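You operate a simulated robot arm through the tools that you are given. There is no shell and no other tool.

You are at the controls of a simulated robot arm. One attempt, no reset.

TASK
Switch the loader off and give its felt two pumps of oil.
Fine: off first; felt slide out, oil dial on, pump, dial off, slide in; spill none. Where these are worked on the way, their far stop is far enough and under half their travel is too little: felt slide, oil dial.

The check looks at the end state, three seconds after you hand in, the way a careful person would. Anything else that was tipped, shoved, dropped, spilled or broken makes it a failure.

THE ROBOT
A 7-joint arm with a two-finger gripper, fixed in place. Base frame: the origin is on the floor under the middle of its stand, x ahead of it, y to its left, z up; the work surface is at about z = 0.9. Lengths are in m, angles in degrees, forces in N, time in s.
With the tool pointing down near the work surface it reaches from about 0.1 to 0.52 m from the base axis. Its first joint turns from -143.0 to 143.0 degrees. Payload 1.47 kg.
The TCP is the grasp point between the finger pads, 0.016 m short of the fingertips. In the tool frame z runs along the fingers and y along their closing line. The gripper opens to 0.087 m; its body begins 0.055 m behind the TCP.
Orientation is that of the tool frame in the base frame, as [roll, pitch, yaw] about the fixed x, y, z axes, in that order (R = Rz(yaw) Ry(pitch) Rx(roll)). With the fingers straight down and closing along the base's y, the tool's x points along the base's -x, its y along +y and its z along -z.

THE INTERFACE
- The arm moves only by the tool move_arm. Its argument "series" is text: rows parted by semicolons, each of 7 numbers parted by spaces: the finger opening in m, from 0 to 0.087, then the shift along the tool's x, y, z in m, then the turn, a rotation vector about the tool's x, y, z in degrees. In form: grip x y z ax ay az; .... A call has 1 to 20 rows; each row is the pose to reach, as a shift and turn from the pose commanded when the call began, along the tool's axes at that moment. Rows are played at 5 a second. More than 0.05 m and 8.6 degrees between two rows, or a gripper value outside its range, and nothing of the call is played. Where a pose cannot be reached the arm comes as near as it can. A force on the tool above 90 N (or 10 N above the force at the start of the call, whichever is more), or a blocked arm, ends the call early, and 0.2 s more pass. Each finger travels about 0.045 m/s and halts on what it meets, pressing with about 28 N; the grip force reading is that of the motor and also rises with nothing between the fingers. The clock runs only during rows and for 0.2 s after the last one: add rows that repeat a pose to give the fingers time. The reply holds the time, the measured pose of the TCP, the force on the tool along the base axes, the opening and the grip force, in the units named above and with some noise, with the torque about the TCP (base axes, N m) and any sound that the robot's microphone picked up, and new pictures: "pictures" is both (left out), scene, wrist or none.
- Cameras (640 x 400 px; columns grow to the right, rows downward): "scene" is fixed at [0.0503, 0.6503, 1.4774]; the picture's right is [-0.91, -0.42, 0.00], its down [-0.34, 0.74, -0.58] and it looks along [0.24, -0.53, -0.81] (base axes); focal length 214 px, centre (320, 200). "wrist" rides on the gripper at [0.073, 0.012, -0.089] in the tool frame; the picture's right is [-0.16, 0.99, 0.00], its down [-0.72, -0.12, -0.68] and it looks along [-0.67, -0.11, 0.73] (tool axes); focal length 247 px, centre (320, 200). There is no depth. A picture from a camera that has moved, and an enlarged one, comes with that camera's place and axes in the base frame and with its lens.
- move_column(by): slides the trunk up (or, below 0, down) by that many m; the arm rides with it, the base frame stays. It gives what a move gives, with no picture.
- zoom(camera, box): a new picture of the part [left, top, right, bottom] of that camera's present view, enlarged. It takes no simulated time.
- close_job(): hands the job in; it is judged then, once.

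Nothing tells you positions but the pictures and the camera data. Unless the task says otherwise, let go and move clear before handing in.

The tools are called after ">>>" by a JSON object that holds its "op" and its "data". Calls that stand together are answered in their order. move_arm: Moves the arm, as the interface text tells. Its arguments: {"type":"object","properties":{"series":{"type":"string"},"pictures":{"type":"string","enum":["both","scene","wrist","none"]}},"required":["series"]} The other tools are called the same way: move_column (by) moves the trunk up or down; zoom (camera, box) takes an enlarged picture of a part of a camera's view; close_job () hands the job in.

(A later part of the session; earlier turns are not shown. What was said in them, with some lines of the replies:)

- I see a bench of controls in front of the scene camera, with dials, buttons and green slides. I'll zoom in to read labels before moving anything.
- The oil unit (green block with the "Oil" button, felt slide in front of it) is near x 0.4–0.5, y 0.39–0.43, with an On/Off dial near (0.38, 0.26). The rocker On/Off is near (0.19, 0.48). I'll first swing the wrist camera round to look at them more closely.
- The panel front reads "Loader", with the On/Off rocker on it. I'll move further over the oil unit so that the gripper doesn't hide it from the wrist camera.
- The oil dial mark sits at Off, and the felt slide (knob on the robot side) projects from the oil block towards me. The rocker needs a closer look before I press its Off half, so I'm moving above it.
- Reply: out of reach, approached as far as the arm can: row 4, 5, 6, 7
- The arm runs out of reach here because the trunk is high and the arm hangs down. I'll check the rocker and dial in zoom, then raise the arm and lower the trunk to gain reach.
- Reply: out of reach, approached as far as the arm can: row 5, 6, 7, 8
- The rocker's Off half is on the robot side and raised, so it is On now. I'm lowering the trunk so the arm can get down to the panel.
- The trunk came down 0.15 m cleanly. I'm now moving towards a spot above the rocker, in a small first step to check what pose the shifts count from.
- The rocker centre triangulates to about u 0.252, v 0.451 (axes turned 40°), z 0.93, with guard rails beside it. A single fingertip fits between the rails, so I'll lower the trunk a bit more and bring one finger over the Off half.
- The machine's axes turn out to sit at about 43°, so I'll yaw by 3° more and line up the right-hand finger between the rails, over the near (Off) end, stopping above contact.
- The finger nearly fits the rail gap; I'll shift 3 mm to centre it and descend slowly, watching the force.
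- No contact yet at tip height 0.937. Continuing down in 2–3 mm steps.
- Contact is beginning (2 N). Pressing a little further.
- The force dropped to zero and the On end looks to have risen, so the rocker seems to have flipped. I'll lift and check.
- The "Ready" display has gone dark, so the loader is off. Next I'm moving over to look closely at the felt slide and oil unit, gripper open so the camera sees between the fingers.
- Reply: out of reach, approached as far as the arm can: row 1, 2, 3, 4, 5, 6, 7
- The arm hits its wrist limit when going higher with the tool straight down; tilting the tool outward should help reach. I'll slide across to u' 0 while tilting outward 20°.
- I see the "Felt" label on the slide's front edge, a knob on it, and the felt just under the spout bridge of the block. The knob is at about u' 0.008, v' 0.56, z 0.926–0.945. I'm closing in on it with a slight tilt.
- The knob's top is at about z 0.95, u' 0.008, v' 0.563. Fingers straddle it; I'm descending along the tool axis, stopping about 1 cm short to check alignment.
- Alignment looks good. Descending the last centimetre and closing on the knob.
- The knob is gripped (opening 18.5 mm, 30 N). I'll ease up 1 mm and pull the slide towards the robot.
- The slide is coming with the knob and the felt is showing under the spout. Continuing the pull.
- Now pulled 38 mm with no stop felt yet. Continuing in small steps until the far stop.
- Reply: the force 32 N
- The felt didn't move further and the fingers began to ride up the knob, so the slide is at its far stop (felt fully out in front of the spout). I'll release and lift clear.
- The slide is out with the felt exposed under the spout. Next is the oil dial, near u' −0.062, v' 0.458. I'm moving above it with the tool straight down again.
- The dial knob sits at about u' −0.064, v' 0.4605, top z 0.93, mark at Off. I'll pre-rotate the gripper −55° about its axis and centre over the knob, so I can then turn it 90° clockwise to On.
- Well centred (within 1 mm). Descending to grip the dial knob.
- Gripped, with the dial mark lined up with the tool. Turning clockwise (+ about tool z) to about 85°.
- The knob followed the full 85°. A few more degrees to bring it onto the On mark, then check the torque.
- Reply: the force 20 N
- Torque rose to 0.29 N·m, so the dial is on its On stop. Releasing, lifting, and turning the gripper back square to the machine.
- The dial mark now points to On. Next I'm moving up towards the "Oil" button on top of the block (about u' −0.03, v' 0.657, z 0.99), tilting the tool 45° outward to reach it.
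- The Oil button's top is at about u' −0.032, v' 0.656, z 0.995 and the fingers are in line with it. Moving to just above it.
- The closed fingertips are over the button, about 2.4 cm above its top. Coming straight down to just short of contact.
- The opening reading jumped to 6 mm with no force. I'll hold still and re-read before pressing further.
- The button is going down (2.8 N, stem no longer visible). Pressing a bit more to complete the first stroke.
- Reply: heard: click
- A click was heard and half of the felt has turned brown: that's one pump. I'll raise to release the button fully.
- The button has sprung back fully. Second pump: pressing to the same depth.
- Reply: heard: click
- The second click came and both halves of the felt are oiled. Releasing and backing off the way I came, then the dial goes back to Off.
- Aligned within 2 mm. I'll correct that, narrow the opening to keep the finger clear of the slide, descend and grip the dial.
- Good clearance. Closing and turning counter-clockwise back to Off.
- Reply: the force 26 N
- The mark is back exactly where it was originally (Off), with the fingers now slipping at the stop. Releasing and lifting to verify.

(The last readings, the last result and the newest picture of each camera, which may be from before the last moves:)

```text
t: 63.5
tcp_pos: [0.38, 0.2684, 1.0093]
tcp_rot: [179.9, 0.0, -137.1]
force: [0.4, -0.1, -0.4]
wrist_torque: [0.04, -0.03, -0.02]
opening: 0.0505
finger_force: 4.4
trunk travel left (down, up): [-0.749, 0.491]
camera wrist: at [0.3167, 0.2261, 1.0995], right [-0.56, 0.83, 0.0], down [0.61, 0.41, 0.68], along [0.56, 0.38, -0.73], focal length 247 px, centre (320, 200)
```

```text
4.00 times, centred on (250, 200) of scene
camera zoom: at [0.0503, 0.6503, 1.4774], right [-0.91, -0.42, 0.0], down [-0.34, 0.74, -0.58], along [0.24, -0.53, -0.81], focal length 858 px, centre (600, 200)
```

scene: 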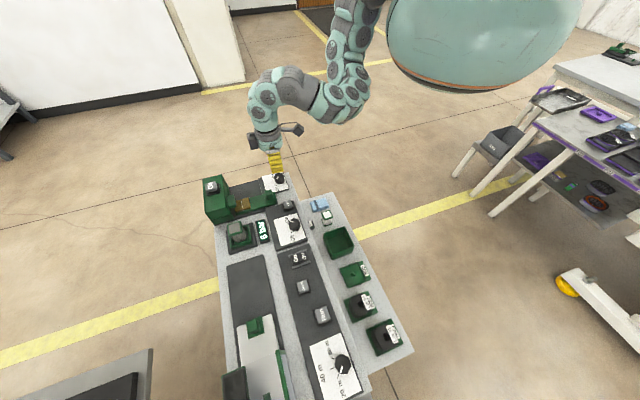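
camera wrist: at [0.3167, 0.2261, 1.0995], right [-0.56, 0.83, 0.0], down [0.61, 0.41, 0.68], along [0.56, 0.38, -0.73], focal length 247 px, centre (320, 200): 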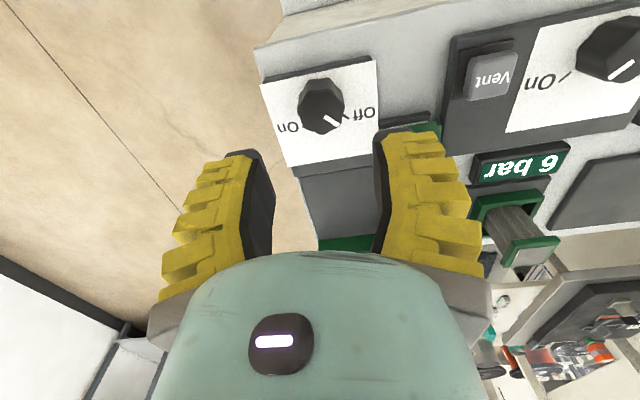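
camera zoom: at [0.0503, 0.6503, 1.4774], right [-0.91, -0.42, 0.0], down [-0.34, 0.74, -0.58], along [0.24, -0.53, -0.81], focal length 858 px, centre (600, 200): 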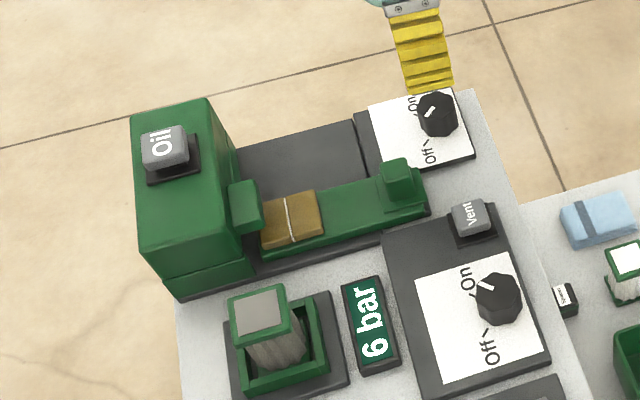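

The dial is Off again. Now I'll close the fingers and line up in front of the slide's knob to push it back in.

>>> {"op": "move_arm", "data": {"series": "0.03 0.001 0.018 0.004 0 -4 0; 0.015 0.002 0.036 0.008 0 -8 0; 0 0.003 0.054 0.012 0 -12 0; 0 0.003 0.071 0.019 0 -15 0; 0 0.003 0.071 0.019 0 -15 0", "pictures": "both"}}

>>> {"op": "zoom", "data": {"camera": "wrist", "box": [220, 20, 420, 220]}}

>>> {"op": "zoom", "data": {"camera": "scene", "box": [220, 150, 310, 230]}}

```text
t: 64.7
tcp_pos: [0.3293, 0.3175, 0.9903]
tcp_rot: [179.8, 15.1, -137.0]
force: [0.4, -0.6, 0.4]
wrist_torque: [0.0, -0.02, 0.02]
opening: 0.0002
finger_force: 27.9
trunk travel left (down, up): [-0.749, 0.491]
camera wrist: at [0.2508, 0.2616, 1.0587], right [-0.56, 0.83, 0.04], down [0.46, 0.27, 0.84], along [0.69, 0.49, -0.53], focal length 247 px, centre (320, 200)
```

scene: 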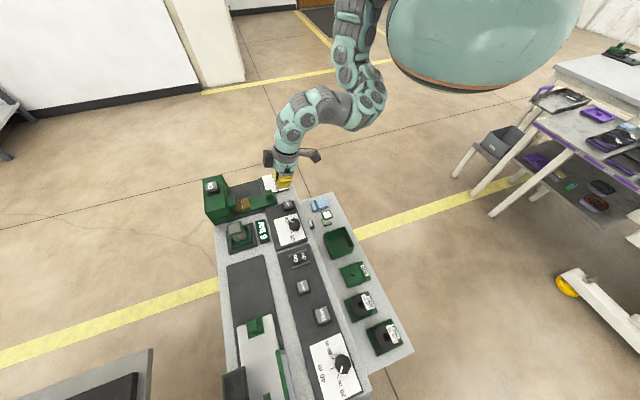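
wrist: 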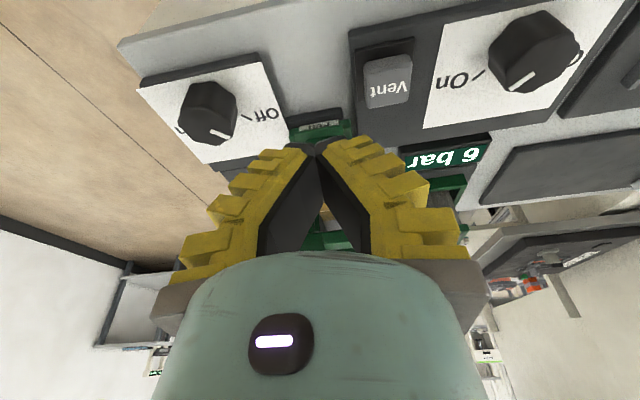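

```text
2.00 times, centred on (320, 120) of wrist
camera zoom: at [0.2508, 0.2616, 1.0587], right [-0.56, 0.83, 0.04], down [0.46, 0.27, 0.84], along [0.69, 0.49, -0.53], focal length 494 px, centre (320, 360)
```

zoom: 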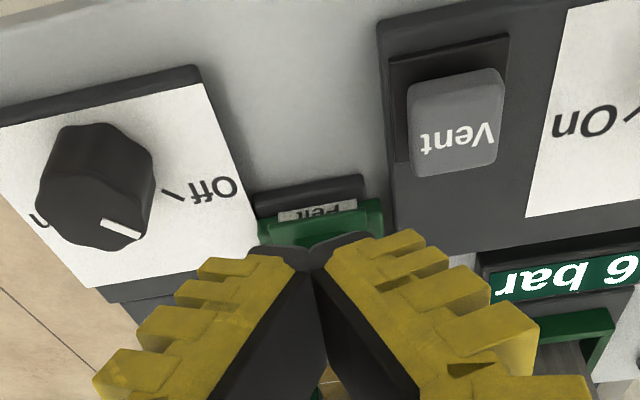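

```text
5.00 times, centred on (265, 190) of scene
camera zoom: at [0.0503, 0.6503, 1.4774], right [-0.91, -0.42, 0.0], down [-0.34, 0.74, -0.58], along [0.24, -0.53, -0.81], focal length 1072 px, centre (595, 250)
```

zoom: 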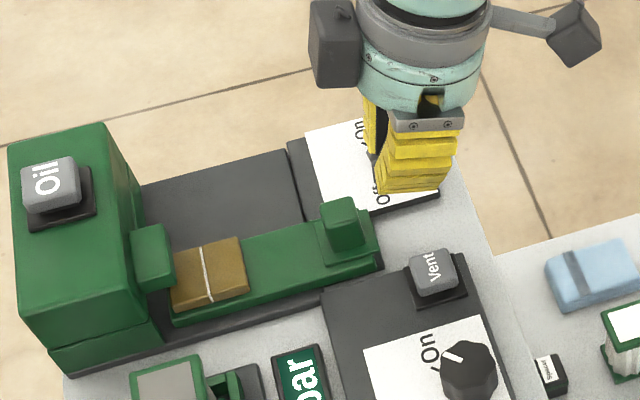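

>>> {"op": "move_arm", "data": {"series": "0 0.005 0 0.012 0 0 0; 0 0.008 0 0.024 0 0 0; 0 0.0117 0 0.0362 0 0 0; 0 0.0117 0 0.0362 0 0 0", "pictures": "both"}}

>>> {"op": "zoom", "data": {"camera": "wrist", "box": [220, 40, 420, 240]}}

>>> {"op": "zoom", "data": {"camera": "scene", "box": [220, 150, 310, 230]}}

```text
t: 65.7
tcp_pos: [0.3269, 0.316, 0.9528]
tcp_rot: [179.8, 15.0, -137.0]
force: [-0.4, -0.2, 0.1]
wrist_torque: [-0.01, -0.02, 0.0]
opening: 0.0
finger_force: 27.8
trunk travel left (down, up): [-0.749, 0.491]
camera wrist: at [0.2493, 0.2598, 1.0205], right [-0.56, 0.83, 0.04], down [0.46, 0.27, 0.84], along [0.69, 0.49, -0.53], focal length 247 px, centre (320, 200)
```

scene: 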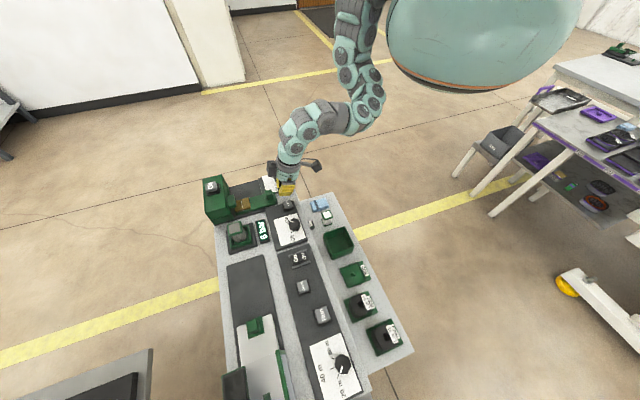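
wrist: 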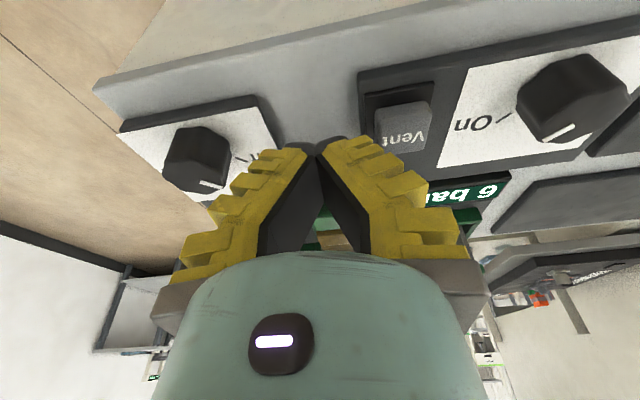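

```text
2.00 times, centred on (320, 140) of wrist
camera zoom: at [0.2493, 0.2598, 1.0205], right [-0.56, 0.83, 0.04], down [0.46, 0.27, 0.84], along [0.69, 0.49, -0.53], focal length 494 px, centre (320, 320)
```

zoom: 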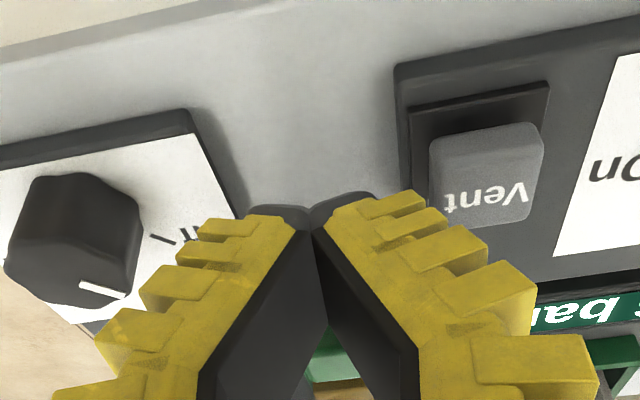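

```text
5.00 times, centred on (265, 190) of scene
camera zoom: at [0.0503, 0.6503, 1.4774], right [-0.91, -0.42, 0.0], down [-0.34, 0.74, -0.58], along [0.24, -0.53, -0.81], focal length 1072 px, centre (595, 250)
```

zoom: 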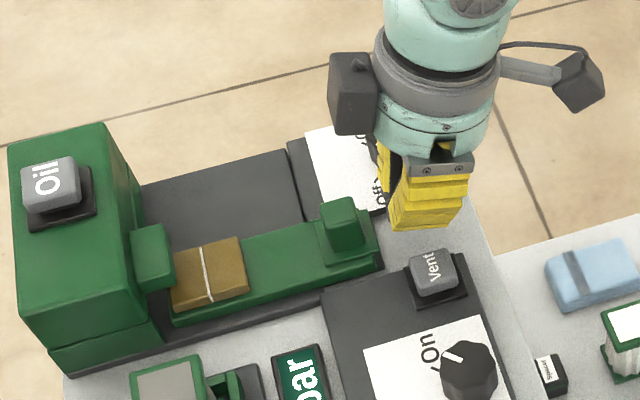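

In position in front of the knob. Pushing the slide inward steadily, short of the expected end.

>>> {"op": "move_arm", "data": {"series": "0 -0.0097 0 0.0026 0 0 0; 0 -0.0193 0 0.0052 0 0 0; 0 -0.029 0 0.0078 0 0 0; 0 -0.0386 0 0.0104 0 0 0; 0 -0.0483 0 0.0129 0 0 0; 0 -0.058 0 0.0155 0 0 0; 0 -0.058 0 0.0155 0 0 0", "pictures": "both"}}

>>> {"op": "zoom", "data": {"camera": "scene", "box": [200, 160, 290, 240]}}

>>> {"op": "zoom", "data": {"camera": "wrist", "box": [220, 40, 420, 240]}}

```text
t: 67.3
tcp_pos: [0.3715, 0.3568, 0.9529]
tcp_rot: [179.9, 15.0, -137.1]
force: [0.1, -0.6, -0.5]
wrist_torque: [0.0, 0.0, 0.01]
opening: 0.0
finger_force: 27.9
trunk travel left (down, up): [-0.749, 0.491]
camera wrist: at [0.2939, 0.3009, 1.0209], right [-0.56, 0.83, 0.04], down [0.46, 0.27, 0.84], along [0.69, 0.49, -0.53], focal length 247 px, centre (320, 200)
```

scene: 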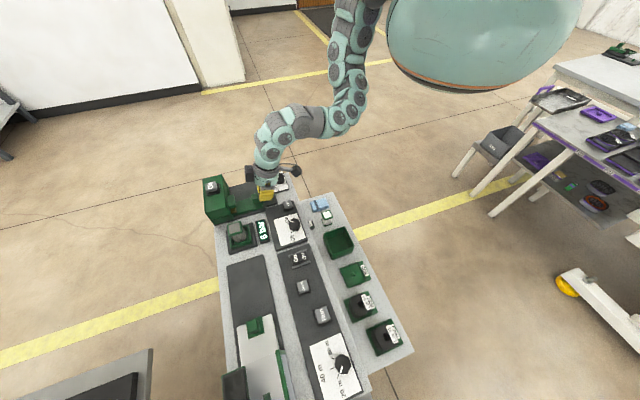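
wrist: 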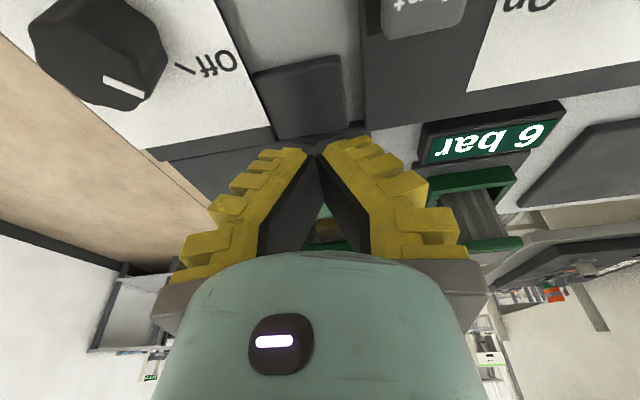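

```text
5.00 times, centred on (245, 200) of scene
camera zoom: at [0.0503, 0.6503, 1.4774], right [-0.91, -0.42, 0.0], down [-0.34, 0.74, -0.58], along [0.24, -0.53, -0.81], focal length 1072 px, centre (695, 200)
```

zoom: 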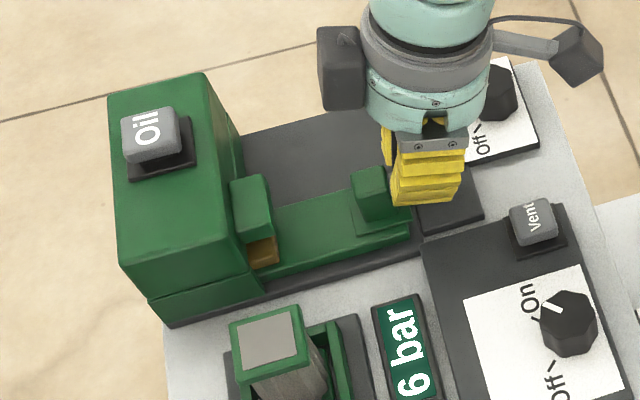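

```text
2.00 times, centred on (320, 140) of wrist
camera zoom: at [0.2939, 0.3009, 1.0209], right [-0.56, 0.83, 0.04], down [0.46, 0.27, 0.84], along [0.69, 0.49, -0.53], focal length 494 px, centre (320, 320)
```

zoom: 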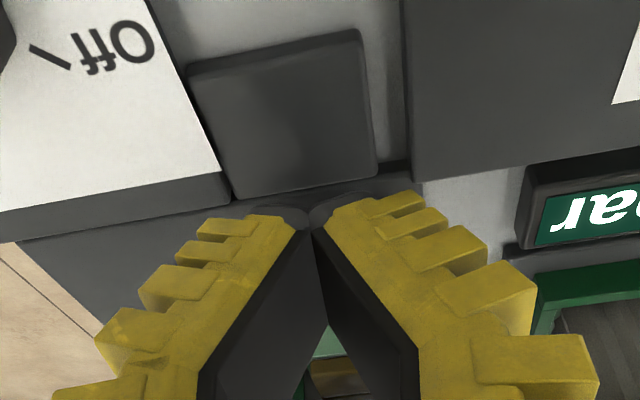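

The slide is going in with the felt passing under the spout. Continuing in small steps to the inner stop.

>>> {"op": "move_arm", "data": {"series": "0 -0.0039 0 0.001 0 0 0; 0 -0.0077 0 0.0021 0 0 0; 0 -0.0116 0 0.0031 0 0 0; 0 -0.0135 0 0.0036 0 0 0; 0 -0.0135 0 0.0036 0 0 0", "pictures": "none"}}

>>> {"op": "zoom", "data": {"camera": "scene", "box": [200, 160, 290, 240]}}

```text
t: 68.5
tcp_pos: [0.3812, 0.3659, 0.953]
tcp_rot: [179.8, 14.9, -137.0]
force: [-1.1, -1.1, 0.2]
wrist_torque: [-0.02, 0.01, 0.0]
opening: 0.0
finger_force: 27.9
trunk travel left (down, up): [-0.749, 0.491]
```

```text
5.00 times, centred on (245, 200) of scene
camera zoom: at [0.0503, 0.6503, 1.4774], right [-0.91, -0.42, 0.0], down [-0.34, 0.74, -0.58], along [0.24, -0.53, -0.81], focal length 1072 px, centre (695, 200)
```

zoom: 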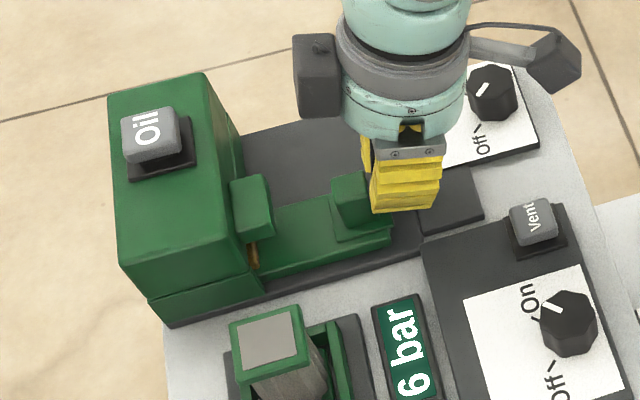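

>>> {"op": "move_arm", "data": {"series": "0 -0.0029 0 0.0008 0 0 0; 0 -0.0058 0 0.0016 0 0 0; 0 -0.0077 0 0.0021 0 0 0; 0 -0.0077 0 0.0021 0 0 0", "pictures": "none"}}

>>> {"op": "zoom", "data": {"camera": "scene", "box": [200, 160, 290, 240]}}

```text
t: 69.5
tcp_pos: [0.3862, 0.371, 0.9516]
tcp_rot: [179.8, 14.9, -137.0]
force: [-5.7, -5.2, 3.3]
wrist_torque: [0.07, 0.01, 0.06]
opening: 0.0002
finger_force: 28.2
trunk travel left (down, up): [-0.749, 0.491]
```

```text
5.00 times, centred on (245, 200) of scene
camera zoom: at [0.0503, 0.6503, 1.4774], right [-0.91, -0.42, 0.0], down [-0.34, 0.74, -0.58], along [0.24, -0.53, -0.81], focal length 1072 px, centre (695, 200)
```

zoom: 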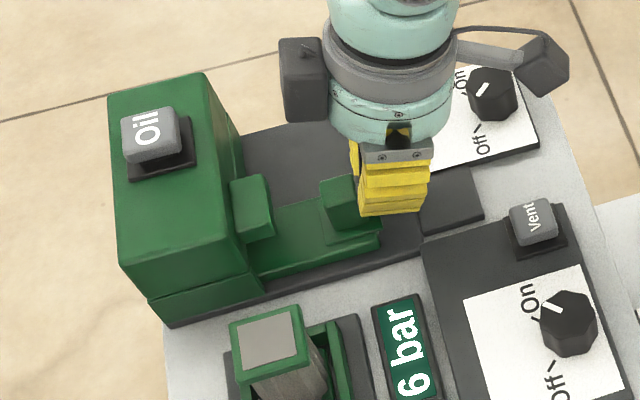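

>>> {"op": "move_arm", "data": {"series": "0 -0.0019 0 0.0005 0 0 0; 0 -0.0029 0 0.0008 0 0 0; 0 -0.0029 0 0.0008 0 0 0", "pictures": "none"}}

>>> {"op": "zoom", "data": {"camera": "scene", "box": [200, 160, 290, 240]}}

```text
t: 70.3
tcp_pos: [0.3874, 0.3721, 0.9503]
tcp_rot: [179.9, 14.6, -137.0]
force: [-15.6, -16.8, 8.6]
wrist_torque: [0.11, 0.03, 0.14]
opening: 0.0001
finger_force: 27.7
trunk travel left (down, up): [-0.749, 0.491]
```

```text
5.00 times, centred on (245, 200) of scene
camera zoom: at [0.0503, 0.6503, 1.4774], right [-0.91, -0.42, 0.0], down [-0.34, 0.74, -0.58], along [0.24, -0.53, -0.81], focal length 1072 px, centre (695, 200)
```

zoom: 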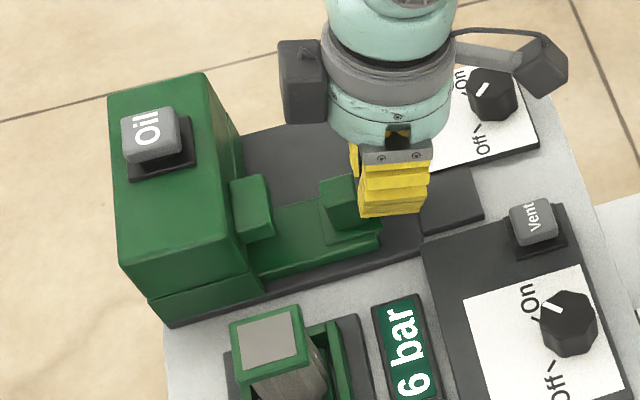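

The force jumped to 23 N with no more movement, so the slide is on its inner stop. Backing off and lifting clear.

>>> {"op": "move_arm", "data": {"series": "0 0.01 0 -0.0026 0 0 0; 0 0.0193 0 -0.0052 0 0 0; 0 0.009 0 -0.0438 0 0 0; 0 0.015 0 -0.075 0 0 0; 0 0.04 0 -0.09 0 0 0; 0 0.08 0 -0.1 0 0 0; 0 0.11 0 -0.11 0 0 0; 0 0.11 0 -0.11 0 0 0", "pictures": "both"}}

>>> {"op": "zoom", "data": {"camera": "scene", "box": [190, 150, 310, 250]}}

>>> {"op": "zoom", "data": {"camera": "scene", "box": [210, 220, 410, 400]}}

>>> {"op": "zoom", "data": {"camera": "wrist", "box": [180, 20, 460, 220]}}

```text
t: 72.1
tcp_pos: [0.2912, 0.2812, 1.0302]
tcp_rot: [-180.0, 15.0, -137.0]
force: [0.3, 0.3, 0.0]
wrist_torque: [0.02, 0.01, -0.01]
opening: 0.0001
finger_force: 27.9
trunk travel left (down, up): [-0.749, 0.491]
camera wrist: at [0.2126, 0.2252, 1.098], right [-0.56, 0.83, 0.04], down [0.46, 0.27, 0.84], along [0.69, 0.49, -0.53], focal length 247 px, centre (320, 200)
```

scene: 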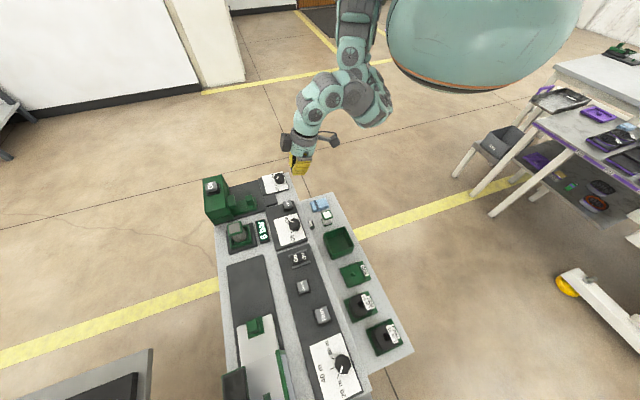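
wrist: 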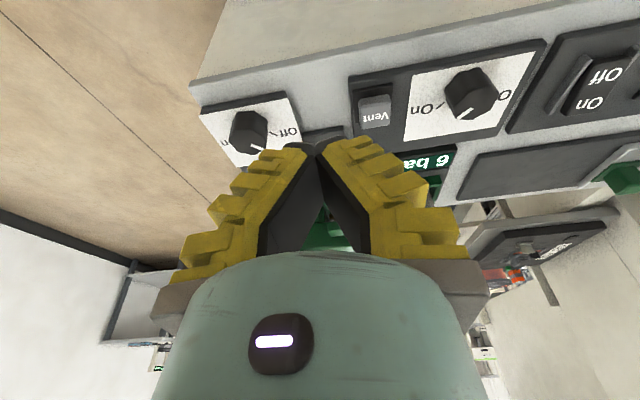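

```text
4.00 times, centred on (250, 200) of scene
camera zoom: at [0.0503, 0.6503, 1.4774], right [-0.91, -0.42, 0.0], down [-0.34, 0.74, -0.58], along [0.24, -0.53, -0.81], focal length 858 px, centre (600, 200)
```

zoom: 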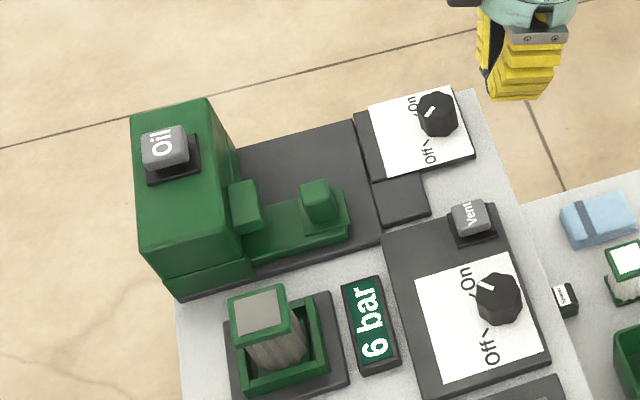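

```text
2.22 times, centred on (310, 310) of scene
camera zoom: at [0.0503, 0.6503, 1.4774], right [-0.91, -0.42, 0.0], down [-0.34, 0.74, -0.58], along [0.24, -0.53, -0.81], focal length 477 px, centre (342, -44)
```

zoom: 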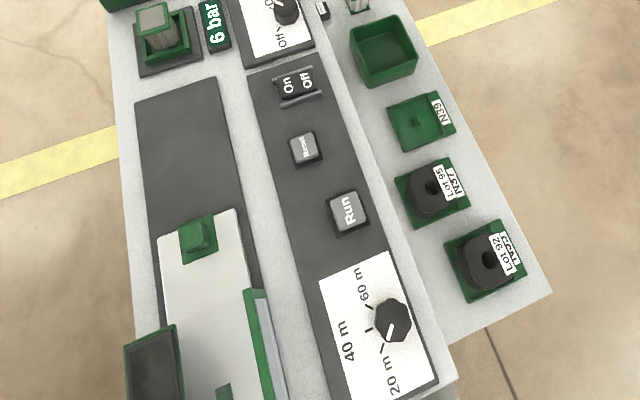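

```text
2.00 times, centred on (320, 120) of wrist
camera zoom: at [0.2126, 0.2252, 1.098], right [-0.56, 0.83, 0.04], down [0.46, 0.27, 0.84], along [0.69, 0.49, -0.53], focal length 494 px, centre (320, 360)
```

zoom: 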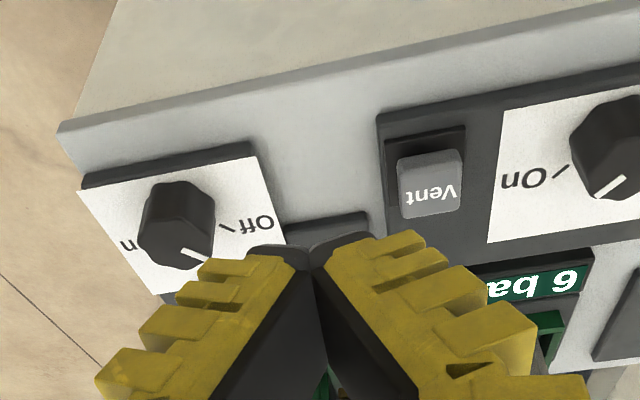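

Everything matches the goal: the loader display is dark with the rocker on Off, the felt got two pumps, the oil dial is back on Off, the slide is fully in, no oil is on the plate, and the arm is clear. Handing in.

>>> {"op": "close_job", "data": {}}

```text
The job is handed in.
```

The loader is switched off and its felt has had two pumps of oil; I've handed the job in.

- **Loader:** I pressed the rocker's Off half first, and the "Ready" display went dark.
- **Felt slide out:** I pulled it about 62 mm to its far stop.
- **Oil dial on:** I turned it about 90° to its On stop.
- **Pumps:** I pressed the Oil button twice, releasing it fully in between. Each press clicked and oiled one half of the felt.
- **Oil dial off:** I turned it back to its Off stop.
- **Felt slide in:** I pushed it home until it stopped moving, and it sits where it started.

The final pictures showed no spilled oil and nothing else moved, and the arm is clear of the machine. I don't have the check's result.
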